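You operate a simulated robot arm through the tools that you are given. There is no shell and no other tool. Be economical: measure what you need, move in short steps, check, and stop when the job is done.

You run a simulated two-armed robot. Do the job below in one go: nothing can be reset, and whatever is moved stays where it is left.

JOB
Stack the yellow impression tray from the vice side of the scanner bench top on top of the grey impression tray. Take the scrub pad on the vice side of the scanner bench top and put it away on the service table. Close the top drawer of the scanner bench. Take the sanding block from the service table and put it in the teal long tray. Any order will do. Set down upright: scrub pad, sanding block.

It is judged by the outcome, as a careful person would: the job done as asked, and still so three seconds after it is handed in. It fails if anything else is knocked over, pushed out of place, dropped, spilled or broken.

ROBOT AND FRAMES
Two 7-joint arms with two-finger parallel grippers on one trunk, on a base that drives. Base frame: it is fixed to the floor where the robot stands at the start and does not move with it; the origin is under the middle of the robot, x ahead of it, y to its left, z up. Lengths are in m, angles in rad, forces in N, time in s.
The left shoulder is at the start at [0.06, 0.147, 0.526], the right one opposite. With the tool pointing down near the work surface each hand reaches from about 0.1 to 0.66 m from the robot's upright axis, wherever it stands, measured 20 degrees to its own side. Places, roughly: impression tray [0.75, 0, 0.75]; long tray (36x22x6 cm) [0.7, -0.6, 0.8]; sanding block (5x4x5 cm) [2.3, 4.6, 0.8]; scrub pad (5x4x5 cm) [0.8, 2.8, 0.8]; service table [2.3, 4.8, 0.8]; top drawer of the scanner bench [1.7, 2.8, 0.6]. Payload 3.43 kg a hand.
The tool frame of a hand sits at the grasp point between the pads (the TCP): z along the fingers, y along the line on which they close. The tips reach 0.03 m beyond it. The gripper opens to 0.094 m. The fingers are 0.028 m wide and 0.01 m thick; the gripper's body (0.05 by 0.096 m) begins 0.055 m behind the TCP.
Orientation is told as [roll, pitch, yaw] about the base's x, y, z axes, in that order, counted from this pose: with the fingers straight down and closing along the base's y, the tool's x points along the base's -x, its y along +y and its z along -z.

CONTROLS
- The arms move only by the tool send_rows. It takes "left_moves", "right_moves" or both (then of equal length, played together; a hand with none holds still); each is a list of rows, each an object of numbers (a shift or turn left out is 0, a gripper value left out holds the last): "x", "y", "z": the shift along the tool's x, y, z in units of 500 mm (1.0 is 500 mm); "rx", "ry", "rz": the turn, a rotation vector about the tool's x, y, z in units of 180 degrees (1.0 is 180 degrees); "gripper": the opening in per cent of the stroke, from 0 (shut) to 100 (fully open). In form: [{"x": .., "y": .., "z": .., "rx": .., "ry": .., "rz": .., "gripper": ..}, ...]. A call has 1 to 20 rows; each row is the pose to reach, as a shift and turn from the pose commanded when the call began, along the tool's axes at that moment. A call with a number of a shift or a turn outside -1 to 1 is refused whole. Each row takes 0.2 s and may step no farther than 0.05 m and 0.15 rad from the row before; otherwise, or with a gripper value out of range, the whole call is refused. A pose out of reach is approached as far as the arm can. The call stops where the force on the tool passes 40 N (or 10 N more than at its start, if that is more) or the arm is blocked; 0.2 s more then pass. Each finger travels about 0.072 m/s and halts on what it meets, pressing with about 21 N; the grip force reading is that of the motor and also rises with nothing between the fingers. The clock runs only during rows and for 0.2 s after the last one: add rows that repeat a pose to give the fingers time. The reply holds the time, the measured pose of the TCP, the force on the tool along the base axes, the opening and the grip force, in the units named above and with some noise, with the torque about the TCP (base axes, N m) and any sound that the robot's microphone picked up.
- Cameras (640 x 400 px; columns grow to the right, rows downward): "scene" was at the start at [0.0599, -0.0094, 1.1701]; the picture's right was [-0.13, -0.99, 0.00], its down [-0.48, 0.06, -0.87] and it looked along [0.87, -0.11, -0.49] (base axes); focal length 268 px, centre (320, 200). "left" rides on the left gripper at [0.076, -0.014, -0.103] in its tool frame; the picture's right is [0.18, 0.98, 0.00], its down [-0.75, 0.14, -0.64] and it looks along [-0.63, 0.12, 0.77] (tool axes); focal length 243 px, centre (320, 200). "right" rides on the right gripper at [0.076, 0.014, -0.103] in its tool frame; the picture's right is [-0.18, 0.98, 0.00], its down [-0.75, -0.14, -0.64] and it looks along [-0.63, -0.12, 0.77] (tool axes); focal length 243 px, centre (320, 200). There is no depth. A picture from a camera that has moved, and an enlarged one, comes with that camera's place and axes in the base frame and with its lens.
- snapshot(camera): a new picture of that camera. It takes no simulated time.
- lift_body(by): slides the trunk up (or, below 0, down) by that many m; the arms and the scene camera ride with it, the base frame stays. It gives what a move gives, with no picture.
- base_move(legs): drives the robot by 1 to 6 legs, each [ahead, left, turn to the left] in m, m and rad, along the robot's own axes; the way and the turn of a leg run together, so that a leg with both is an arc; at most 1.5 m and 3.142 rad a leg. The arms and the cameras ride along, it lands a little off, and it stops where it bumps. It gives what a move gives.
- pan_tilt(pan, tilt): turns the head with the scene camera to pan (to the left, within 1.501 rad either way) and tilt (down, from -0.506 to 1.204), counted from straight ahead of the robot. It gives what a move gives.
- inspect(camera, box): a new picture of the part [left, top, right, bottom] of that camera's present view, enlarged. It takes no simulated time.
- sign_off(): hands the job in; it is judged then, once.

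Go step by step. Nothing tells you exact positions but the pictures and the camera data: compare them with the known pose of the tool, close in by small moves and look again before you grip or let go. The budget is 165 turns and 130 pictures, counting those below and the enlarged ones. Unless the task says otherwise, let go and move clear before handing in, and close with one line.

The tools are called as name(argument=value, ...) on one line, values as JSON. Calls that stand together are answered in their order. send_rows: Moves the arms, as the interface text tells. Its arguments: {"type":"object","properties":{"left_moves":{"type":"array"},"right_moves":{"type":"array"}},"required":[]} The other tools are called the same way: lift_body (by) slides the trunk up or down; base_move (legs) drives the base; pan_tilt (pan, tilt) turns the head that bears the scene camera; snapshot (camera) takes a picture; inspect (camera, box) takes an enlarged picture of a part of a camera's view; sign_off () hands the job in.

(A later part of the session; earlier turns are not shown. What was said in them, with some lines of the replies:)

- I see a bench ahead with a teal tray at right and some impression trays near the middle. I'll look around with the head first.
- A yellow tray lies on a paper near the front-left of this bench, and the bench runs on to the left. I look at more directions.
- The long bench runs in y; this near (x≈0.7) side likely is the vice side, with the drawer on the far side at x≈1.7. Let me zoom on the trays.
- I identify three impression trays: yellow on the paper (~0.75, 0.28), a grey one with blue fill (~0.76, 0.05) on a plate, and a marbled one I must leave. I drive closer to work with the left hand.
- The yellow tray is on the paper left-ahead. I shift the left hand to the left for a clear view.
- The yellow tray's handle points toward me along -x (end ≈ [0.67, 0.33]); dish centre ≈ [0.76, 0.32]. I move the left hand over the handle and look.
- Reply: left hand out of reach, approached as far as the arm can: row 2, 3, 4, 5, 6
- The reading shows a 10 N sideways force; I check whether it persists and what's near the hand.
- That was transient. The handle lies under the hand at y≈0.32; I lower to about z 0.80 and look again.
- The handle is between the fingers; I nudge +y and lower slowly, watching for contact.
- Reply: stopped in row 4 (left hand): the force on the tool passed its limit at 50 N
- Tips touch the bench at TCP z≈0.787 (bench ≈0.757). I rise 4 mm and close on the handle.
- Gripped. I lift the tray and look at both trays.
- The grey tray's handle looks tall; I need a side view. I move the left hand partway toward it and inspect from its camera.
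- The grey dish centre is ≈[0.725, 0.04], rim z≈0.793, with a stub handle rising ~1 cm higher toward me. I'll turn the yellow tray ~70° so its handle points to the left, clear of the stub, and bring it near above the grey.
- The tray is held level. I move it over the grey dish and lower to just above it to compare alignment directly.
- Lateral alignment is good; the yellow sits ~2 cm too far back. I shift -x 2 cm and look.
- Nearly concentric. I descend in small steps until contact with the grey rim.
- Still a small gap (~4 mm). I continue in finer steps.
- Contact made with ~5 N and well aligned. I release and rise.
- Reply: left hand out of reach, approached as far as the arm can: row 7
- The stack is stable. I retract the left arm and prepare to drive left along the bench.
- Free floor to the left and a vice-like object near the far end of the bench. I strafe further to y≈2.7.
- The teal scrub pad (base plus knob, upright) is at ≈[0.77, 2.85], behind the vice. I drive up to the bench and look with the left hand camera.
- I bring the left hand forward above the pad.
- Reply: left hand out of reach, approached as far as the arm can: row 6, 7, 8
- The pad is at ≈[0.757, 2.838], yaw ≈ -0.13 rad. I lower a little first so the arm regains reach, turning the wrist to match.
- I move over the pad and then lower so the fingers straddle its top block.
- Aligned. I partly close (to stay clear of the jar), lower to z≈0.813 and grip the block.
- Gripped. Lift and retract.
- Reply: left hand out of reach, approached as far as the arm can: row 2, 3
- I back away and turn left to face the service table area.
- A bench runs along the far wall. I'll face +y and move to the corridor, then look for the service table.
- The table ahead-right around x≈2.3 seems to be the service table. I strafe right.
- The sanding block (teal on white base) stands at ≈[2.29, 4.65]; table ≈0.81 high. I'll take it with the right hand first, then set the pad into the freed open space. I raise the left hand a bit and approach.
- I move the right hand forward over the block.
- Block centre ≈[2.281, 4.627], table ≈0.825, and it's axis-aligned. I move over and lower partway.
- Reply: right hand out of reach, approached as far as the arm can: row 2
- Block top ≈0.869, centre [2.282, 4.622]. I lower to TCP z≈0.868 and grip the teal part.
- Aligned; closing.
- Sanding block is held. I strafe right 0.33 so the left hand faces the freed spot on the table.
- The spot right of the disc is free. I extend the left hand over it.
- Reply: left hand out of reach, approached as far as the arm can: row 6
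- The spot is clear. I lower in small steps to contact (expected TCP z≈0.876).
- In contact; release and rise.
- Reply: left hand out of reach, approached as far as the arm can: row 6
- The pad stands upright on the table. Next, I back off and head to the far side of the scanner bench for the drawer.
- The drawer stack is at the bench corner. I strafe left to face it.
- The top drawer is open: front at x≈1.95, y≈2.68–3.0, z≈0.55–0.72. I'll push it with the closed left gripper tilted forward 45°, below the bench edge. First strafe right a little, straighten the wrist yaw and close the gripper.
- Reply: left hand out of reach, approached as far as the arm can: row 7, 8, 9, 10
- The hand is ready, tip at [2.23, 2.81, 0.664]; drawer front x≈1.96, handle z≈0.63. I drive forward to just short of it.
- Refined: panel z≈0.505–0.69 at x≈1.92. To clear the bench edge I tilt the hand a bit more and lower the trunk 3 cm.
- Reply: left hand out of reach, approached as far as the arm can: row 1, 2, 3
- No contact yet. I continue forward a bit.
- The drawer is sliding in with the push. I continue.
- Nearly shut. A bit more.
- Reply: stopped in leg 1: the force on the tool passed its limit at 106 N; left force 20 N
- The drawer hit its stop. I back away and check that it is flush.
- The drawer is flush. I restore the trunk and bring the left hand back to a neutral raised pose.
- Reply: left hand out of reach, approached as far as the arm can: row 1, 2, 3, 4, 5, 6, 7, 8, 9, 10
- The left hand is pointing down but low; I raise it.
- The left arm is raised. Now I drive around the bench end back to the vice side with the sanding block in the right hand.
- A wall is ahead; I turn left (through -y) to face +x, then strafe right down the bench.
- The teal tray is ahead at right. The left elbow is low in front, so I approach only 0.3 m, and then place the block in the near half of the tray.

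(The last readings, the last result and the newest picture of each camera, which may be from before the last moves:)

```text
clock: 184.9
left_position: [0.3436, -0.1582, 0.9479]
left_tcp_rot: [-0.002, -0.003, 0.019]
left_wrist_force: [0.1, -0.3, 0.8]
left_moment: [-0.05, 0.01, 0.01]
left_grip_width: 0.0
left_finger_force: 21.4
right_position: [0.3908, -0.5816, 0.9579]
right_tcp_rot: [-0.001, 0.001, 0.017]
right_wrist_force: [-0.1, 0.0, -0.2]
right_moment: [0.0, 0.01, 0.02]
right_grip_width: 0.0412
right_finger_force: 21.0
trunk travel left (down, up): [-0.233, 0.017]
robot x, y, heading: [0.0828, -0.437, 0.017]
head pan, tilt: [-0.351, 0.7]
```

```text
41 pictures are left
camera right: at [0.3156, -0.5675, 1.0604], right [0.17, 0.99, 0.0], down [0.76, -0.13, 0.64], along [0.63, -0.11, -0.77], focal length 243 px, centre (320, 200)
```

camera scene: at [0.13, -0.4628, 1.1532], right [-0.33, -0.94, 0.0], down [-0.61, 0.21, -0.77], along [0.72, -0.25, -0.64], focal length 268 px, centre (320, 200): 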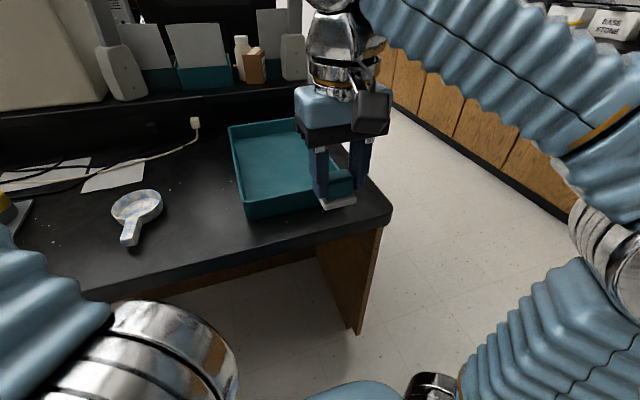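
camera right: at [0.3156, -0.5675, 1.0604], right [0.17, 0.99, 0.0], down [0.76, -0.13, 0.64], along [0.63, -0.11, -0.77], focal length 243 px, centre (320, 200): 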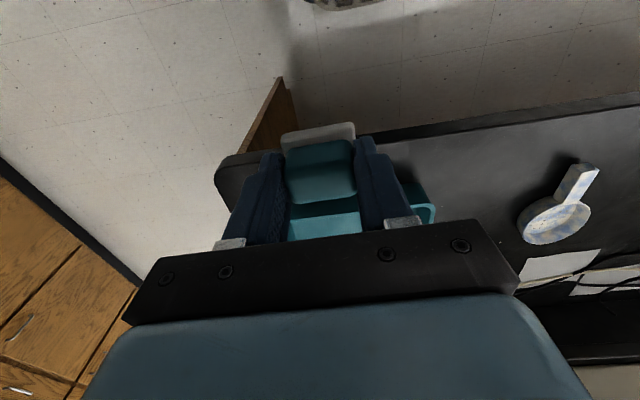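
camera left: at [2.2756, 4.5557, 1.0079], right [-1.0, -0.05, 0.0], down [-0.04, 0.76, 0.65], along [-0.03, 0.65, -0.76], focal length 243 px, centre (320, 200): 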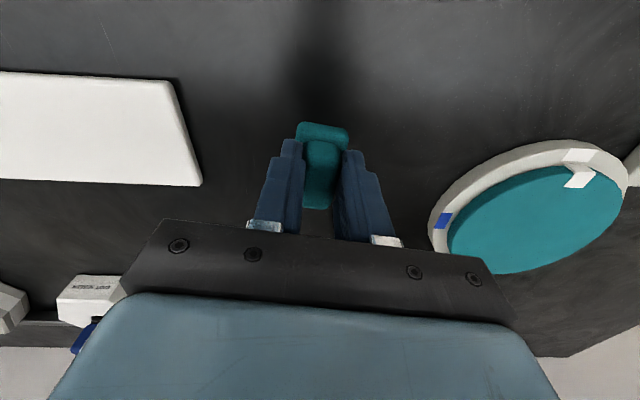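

The tray spans about x 0.54–0.92, y −0.46…−0.68. I move the block over [0.64, −0.57] above it.

send_rows(right_moves=[{"x": -0.09}, {"x": -0.18}, {"x": -0.27, "z": 0.02}, {"x": -0.36, "z": 0.04, "y": 0.01}, {"x": -0.44, "z": 0.06, "y": 0.018}, {"x": -0.5, "z": 0.08, "y": 0.018}, {"x": -0.5, "z": 0.08, "y": 0.018}])

snapshot(camera="scene")

snapshot(camera="right")

```text
clock: 186.5
left_position: [0.3427, -0.1583, 0.9476]
left_tcp_rot: [-0.002, -0.004, 0.019]
left_wrist_force: [-0.8, 0.4, -0.1]
left_moment: [-0.01, -0.03, 0.04]
left_grip_width: 0.0
left_finger_force: 21.0
right_position: [0.6067, -0.5691, 0.9286]
right_tcp_rot: [0.001, -0.023, 0.018]
right_wrist_force: [-0.6, 0.6, -0.5]
right_moment: [-0.02, -0.05, 0.0]
right_grip_width: 0.0413
right_finger_force: 20.2
right hand out of reach, approached as far as the arm can: row 5, 6, 7
trunk travel left (down, up): [-0.233, 0.017]
robot x, y, heading: [0.0803, -0.4394, 0.017]
head pan, tilt: [-0.351, 0.7]
```

```text
40 pictures are left
camera scene: at [0.1292, -0.4623, 1.1532], right [-0.33, -0.94, 0.0], down [-0.61, 0.21, -0.77], along [0.72, -0.25, -0.64], focal length 268 px, centre (320, 200)
```

scene: 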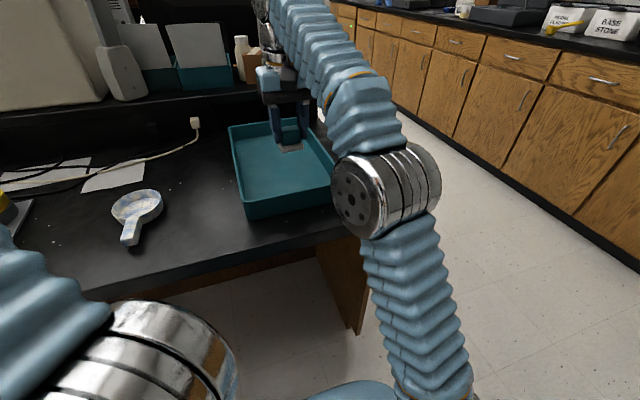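

```text
39 pictures are left
camera right: at [0.53, -0.5554, 1.0292], right [0.17, 0.99, 0.0], down [0.74, -0.13, 0.66], along [0.65, -0.11, -0.75], focal length 243 px, centre (320, 200)
```

right: 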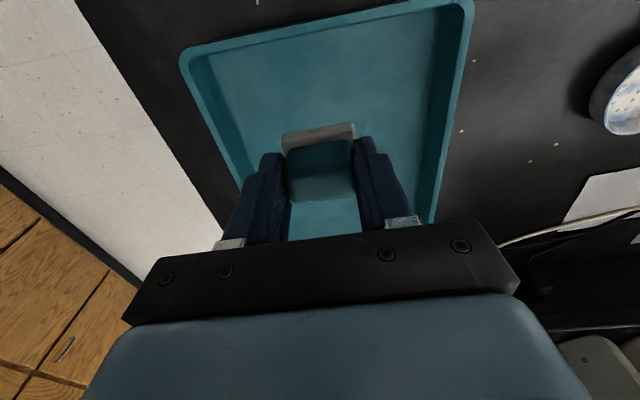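

The block is inside the tray's outline. I lower while shifting 3 cm further in and levelling the small tilt.

send_rows(right_moves=[{"z": 0.04, "ry": 0.0073}, {"z": 0.08, "x": -0.03, "ry": 0.0073}, {"z": 0.1, "x": -0.06, "ry": 0.0073}, {"z": 0.1, "x": -0.06, "ry": 0.0073}])

inspect(camera="scene", box=[210, 90, 370, 230])

snapshot(camera="right")

```text
clock: 187.5
left_position: [0.3435, -0.1584, 0.9473]
left_tcp_rot: [-0.001, -0.003, 0.019]
left_wrist_force: [0.3, 0.6, 0.2]
left_moment: [0.0, -0.04, -0.03]
left_grip_width: 0.0
left_finger_force: 20.8
right_position: [0.6384, -0.5682, 0.8783]
right_tcp_rot: [-0.002, 0.025, 0.019]
right_wrist_force: [-0.7, -0.1, -0.7]
right_moment: [-0.02, -0.02, -0.01]
right_grip_width: 0.0413
right_finger_force: 20.8
trunk travel left (down, up): [-0.233, 0.017]
robot x, y, heading: [0.079, -0.4345, 0.014]
head pan, tilt: [-0.351, 0.7]
```

```text
2.86 times, centred on (290, 160) of scene
camera zoom: at [0.1302, -0.4628, 1.1531], right [-0.33, -0.94, 0.0], down [-0.61, 0.21, -0.76], along [0.72, -0.25, -0.64], focal length 765 px, centre (406, 314)
```

zoom: 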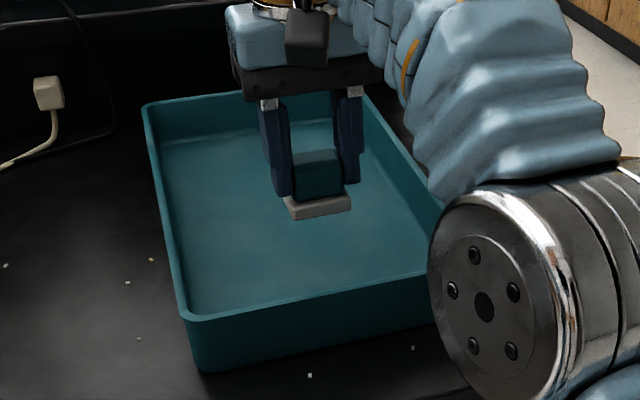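

```text
37 pictures are left
camera right: at [0.5648, -0.5551, 0.9816], right [0.17, 0.99, -0.01], down [0.77, -0.13, 0.62], along [0.61, -0.11, -0.78], focal length 243 px, centre (320, 200)
```

right: 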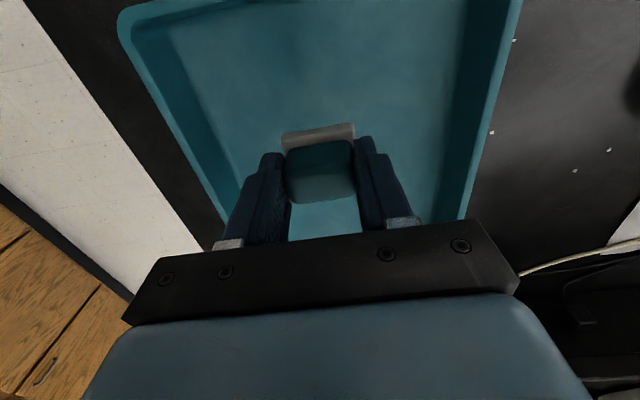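

Placement over the tray floor is good. I raise the trunk the last 1.5 cm to give the elbow more clearance, level the wrist and lower 4 cm.

lift_body(by=0.015)

send_rows(right_moves=[{"ry": -0.008, "z": 0.02}, {"ry": -0.008, "z": 0.05}, {"ry": -0.008, "z": 0.08}, {"ry": -0.008, "z": 0.08}])

inspect(camera="scene", box=[210, 90, 450, 270])

```text
clock: 188.1
left_position: [0.3437, -0.158, 0.9631]
left_tcp_rot: [-0.003, -0.001, 0.018]
left_wrist_force: [-0.2, 0.1, 0.2]
left_moment: [-0.02, 0.0, -0.06]
left_grip_width: 0.0
left_finger_force: 20.8
right_position: [0.6383, -0.5668, 0.8917]
right_tcp_rot: [0.0, 0.025, 0.018]
right_wrist_force: [-0.1, 0.7, -1.4]
right_moment: [0.0, 0.01, 0.01]
right_grip_width: 0.0413
right_finger_force: 20.9
trunk travel left (down, up): [-0.248, 0.002]
robot x, y, heading: [0.0813, -0.4374, 0.019]
head pan, tilt: [-0.351, 0.7]
```

```text
clock: 189.1
left_position: [0.3434, -0.1592, 0.9627]
left_tcp_rot: [-0.001, -0.001, 0.019]
left_wrist_force: [0.2, 0.2, -0.4]
left_moment: [0.02, 0.01, -0.02]
left_grip_width: 0.0001
left_finger_force: 20.9
right_position: [0.6363, -0.5689, 0.8532]
right_tcp_rot: [-0.003, -0.001, 0.017]
right_wrist_force: [-0.5, 0.1, -1.1]
right_moment: [-0.03, 0.0, -0.01]
right_grip_width: 0.0413
right_finger_force: 21.1
trunk travel left (down, up): [-0.248, 0.002]
robot x, y, heading: [0.0819, -0.436, 0.017]
head pan, tilt: [-0.351, 0.7]
```

```text
2.22 times, centred on (330, 180) of scene
camera zoom: at [0.1301, -0.4628, 1.1681], right [-0.33, -0.94, 0.0], down [-0.61, 0.21, -0.76], along [0.72, -0.25, -0.64], focal length 595 px, centre (298, 244)
```

zoom: 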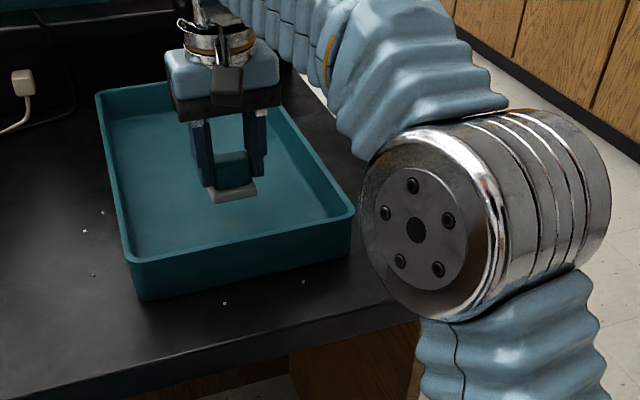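

The elbow moves outward, clear of the tray. I continue lowering.

send_rows(right_moves=[{"z": 0.02}, {"z": 0.04}, {"z": 0.056}, {"z": 0.066}, {"z": 0.066}])

inspect(camera="scene", box=[240, 110, 368, 190])

```text
clock: 190.3
left_position: [0.3436, -0.1587, 0.9625]
left_tcp_rot: [-0.001, -0.001, 0.021]
left_wrist_force: [0.1, -0.8, -0.4]
left_moment: [0.0, -0.01, -0.02]
left_grip_width: 0.0
left_finger_force: 20.4
right_position: [0.6345, -0.5688, 0.8208]
right_tcp_rot: [-0.001, 0.001, 0.019]
right_wrist_force: [0.9, 0.1, -1.3]
right_moment: [-0.01, 0.05, 0.02]
right_grip_width: 0.0411
right_finger_force: 20.2
trunk travel left (down, up): [-0.248, 0.002]
robot x, y, heading: [0.0799, -0.4366, 0.019]
head pan, tilt: [-0.351, 0.7]
```

```text
5.00 times, centred on (304, 150) of scene
camera zoom: at [0.1301, -0.4628, 1.1681], right [-0.33, -0.94, 0.0], down [-0.61, 0.21, -0.76], along [0.72, -0.25, -0.64], focal length 1339 px, centre (400, 450)
```

zoom: 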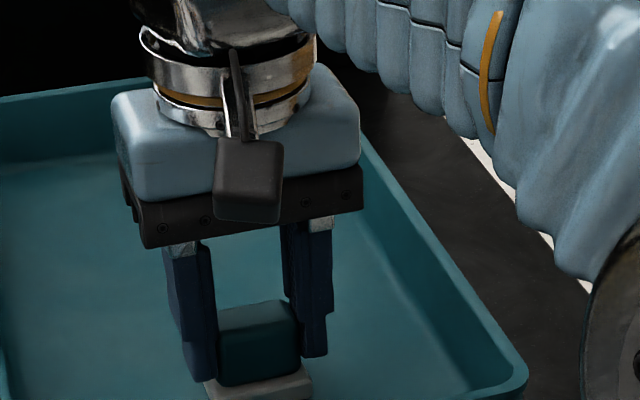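

Still no contact; finer steps down.

send_rows(right_moves=[{"z": 0.004}, {"z": 0.008}, {"z": 0.012}, {"z": 0.015}, {"z": 0.015}])

inspect(camera="scene", box=[240, 130, 368, 210])

```text
clock: 191.2
left_position: [0.3419, -0.1589, 0.963]
left_tcp_rot: [0.0, -0.003, 0.019]
left_wrist_force: [0.8, 0.4, 0.2]
left_moment: [0.0, 0.0, 0.01]
left_grip_width: 0.0001
left_finger_force: 20.8
right_position: [0.6362, -0.5694, 0.8188]
right_tcp_rot: [0.002, -0.014, 0.016]
right_wrist_force: [-2.9, -1.0, 17.4]
right_moment: [-0.13, 0.34, 0.04]
right_grip_width: 0.0415
right_finger_force: 21.1
trunk travel left (down, up): [-0.248, 0.002]
robot x, y, heading: [0.0781, -0.4345, 0.016]
head pan, tilt: [-0.351, 0.7]
stopped in row 4 (right hand): the force on the tool passed its limit at 43 N (the readings are from after the stop); the commanded pose is now the measured one
```

```text
5.00 times, centred on (304, 170) of scene
camera zoom: at [0.1285, -0.4625, 1.1681], right [-0.33, -0.94, 0.0], down [-0.61, 0.21, -0.77], along [0.72, -0.25, -0.64], focal length 1339 px, centre (400, 350)
```

zoom: 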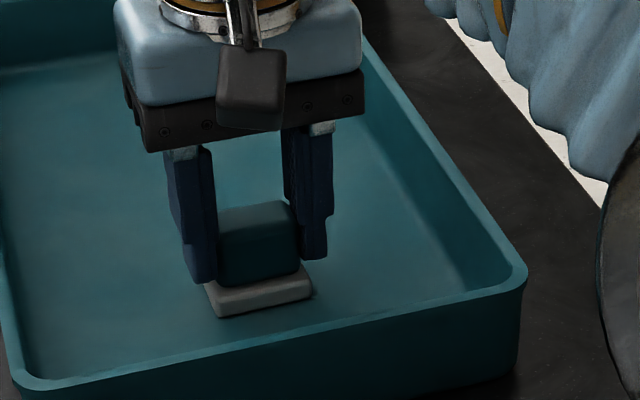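

Contact with the tray floor. I ease off 1 mm, release and rise.

send_rows(right_moves=[{"z": -0.003, "ry": 0.004}, {"z": -0.003, "ry": 0.004, "gripper": 60}, {"z": -0.003, "ry": 0.004, "gripper": 75}, {"z": -0.003, "ry": 0.004, "gripper": 75}, {"z": -0.003, "ry": 0.004, "gripper": 75}, {"z": -0.05, "ry": 0.004}, {"z": -0.12, "ry": 0.004}, {"z": -0.15, "x": 0.04, "ry": 0.004}, {"z": -0.19, "x": 0.12, "ry": 0.004}, {"z": -0.23, "x": 0.2, "ry": 0.004}, {"z": -0.26, "x": 0.28, "ry": 0.004}, {"z": -0.26, "x": 0.36, "ry": 0.004}, {"z": -0.26, "x": 0.42, "ry": 0.004}])

snapshot(camera="scene")

inspect(camera="scene", box=[220, 100, 380, 220])

```text
clock: 194.0
left_position: [0.3439, -0.1588, 0.9636]
left_tcp_rot: [-0.003, -0.001, 0.018]
left_wrist_force: [0.3, -0.8, 0.4]
left_moment: [0.0, -0.01, -0.02]
left_grip_width: 0.0002
left_finger_force: 21.7
right_position: [0.4255, -0.5745, 0.9433]
right_tcp_rot: [-0.001, 0.004, 0.018]
right_wrist_force: [-0.3, 0.0, -0.3]
right_moment: [0.01, 0.02, 0.02]
right_grip_width: 0.0704
right_finger_force: 0.2
trunk travel left (down, up): [-0.248, 0.002]
robot x, y, heading: [0.0804, -0.4364, 0.011]
head pan, tilt: [-0.351, 0.7]
```

```text
33 pictures are left
camera scene: at [0.1301, -0.4627, 1.1681], right [-0.33, -0.94, 0.0], down [-0.61, 0.21, -0.76], along [0.72, -0.25, -0.64], focal length 268 px, centre (320, 200)
```

scene: 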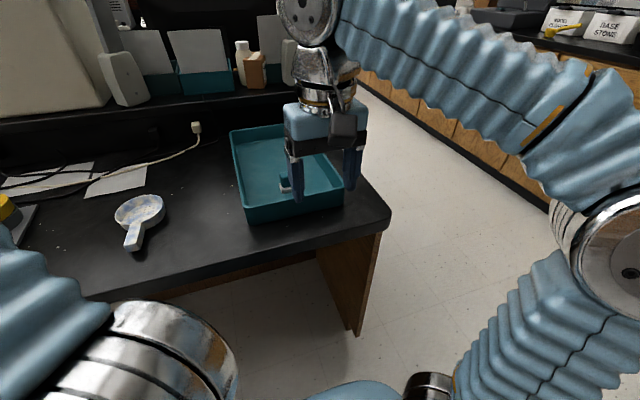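

```text
3.33 times, centred on (300, 160) of scene
camera zoom: at [0.1301, -0.4627, 1.1681], right [-0.33, -0.94, 0.0], down [-0.61, 0.21, -0.76], along [0.72, -0.25, -0.64], focal length 893 px, centre (387, 333)
```

zoom: 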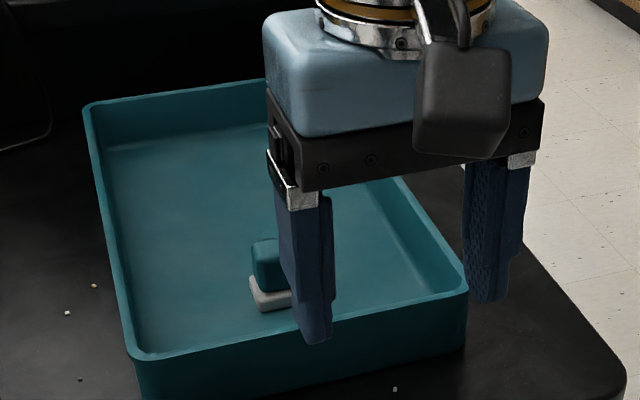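

The block stands upright in the tray. I back off and take a final look at this bench.

base_move(legs=[[-0.3, 0.1, 0.0]])

pan_tilt(pan=0.0, tilt=0.5)

snapshot(camera="scene")

inspect(camera="scene", box=[120, 100, 440, 260])

```text
clock: 196.2
left_position: [0.0395, -0.0643, 0.9635]
left_tcp_rot: [-0.001, -0.003, 0.019]
left_wrist_force: [-0.1, -0.3, 0.6]
left_moment: [-0.01, 0.0, 0.0]
left_grip_width: 0.0
left_finger_force: 20.4
right_position: [0.1213, -0.479, 0.9436]
right_tcp_rot: [0.002, 0.004, 0.015]
right_wrist_force: [0.0, 0.5, 0.2]
right_moment: [-0.02, 0.0, 0.04]
right_grip_width: 0.0703
right_finger_force: 0.1
trunk travel left (down, up): [-0.248, 0.002]
robot x, y, heading: [-0.2277, -0.3406, 0.02]
head pan, tilt: [-0.351, 0.7]
```

```text
clock: 197.0
left_position: [0.039, -0.0623, 0.9631]
left_tcp_rot: [-0.002, -0.001, 0.021]
left_wrist_force: [0.2, 0.8, -0.2]
left_moment: [0.03, 0.0, -0.01]
left_grip_width: 0.0
left_finger_force: 21.2
right_position: [0.1209, -0.4793, 0.943]
right_tcp_rot: [0.0, 0.003, 0.015]
right_wrist_force: [0.7, -0.3, 0.2]
right_moment: [-0.02, -0.04, -0.01]
right_grip_width: 0.0705
right_finger_force: 0.0
trunk travel left (down, up): [-0.248, 0.002]
robot x, y, heading: [-0.2237, -0.3389, 0.021]
head pan, tilt: [0.0, 0.499]
```

```text
31 pictures are left
camera scene: at [-0.1638, -0.3385, 1.1858], right [0.02, -1.0, 0.0], down [-0.48, -0.01, -0.88], along [0.88, 0.01, -0.48], focal length 268 px, centre (320, 200)
```

scene: 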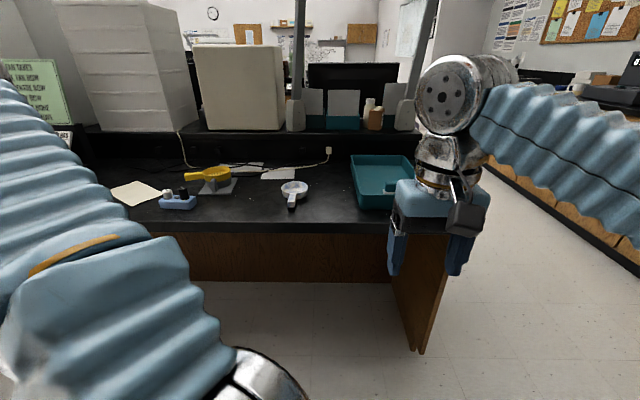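

```text
2.00 times, centred on (280, 180) of scene
camera zoom: at [-0.1638, -0.3385, 1.1858], right [0.02, -1.0, 0.0], down [-0.48, -0.01, -0.88], along [0.88, 0.01, -0.48], focal length 536 px, centre (400, 240)
```

zoom: 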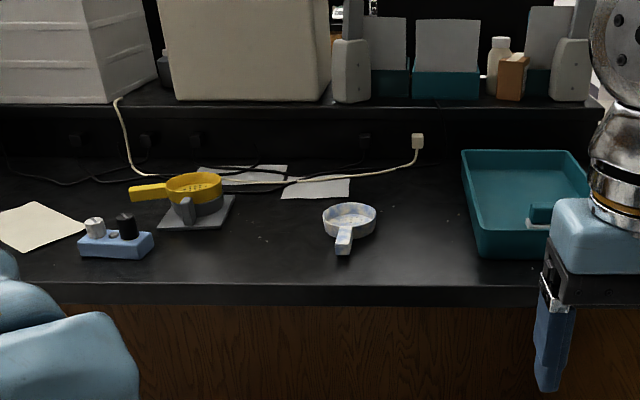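

The yellow tray still sits on the grey one, and the block is upright in the teal tray. I saw the drawer closed and the scrub pad upright on the service table when I left them. Both hands are clear, so I am handing in.

sign_off()

```text
The job is handed in.
```

All four parts of the job are done and handed in: the yellow tray is stacked on the grey one, the scrub pad is upright on the service table, the drawer is closed, and the sanding block is upright in the teal tray.
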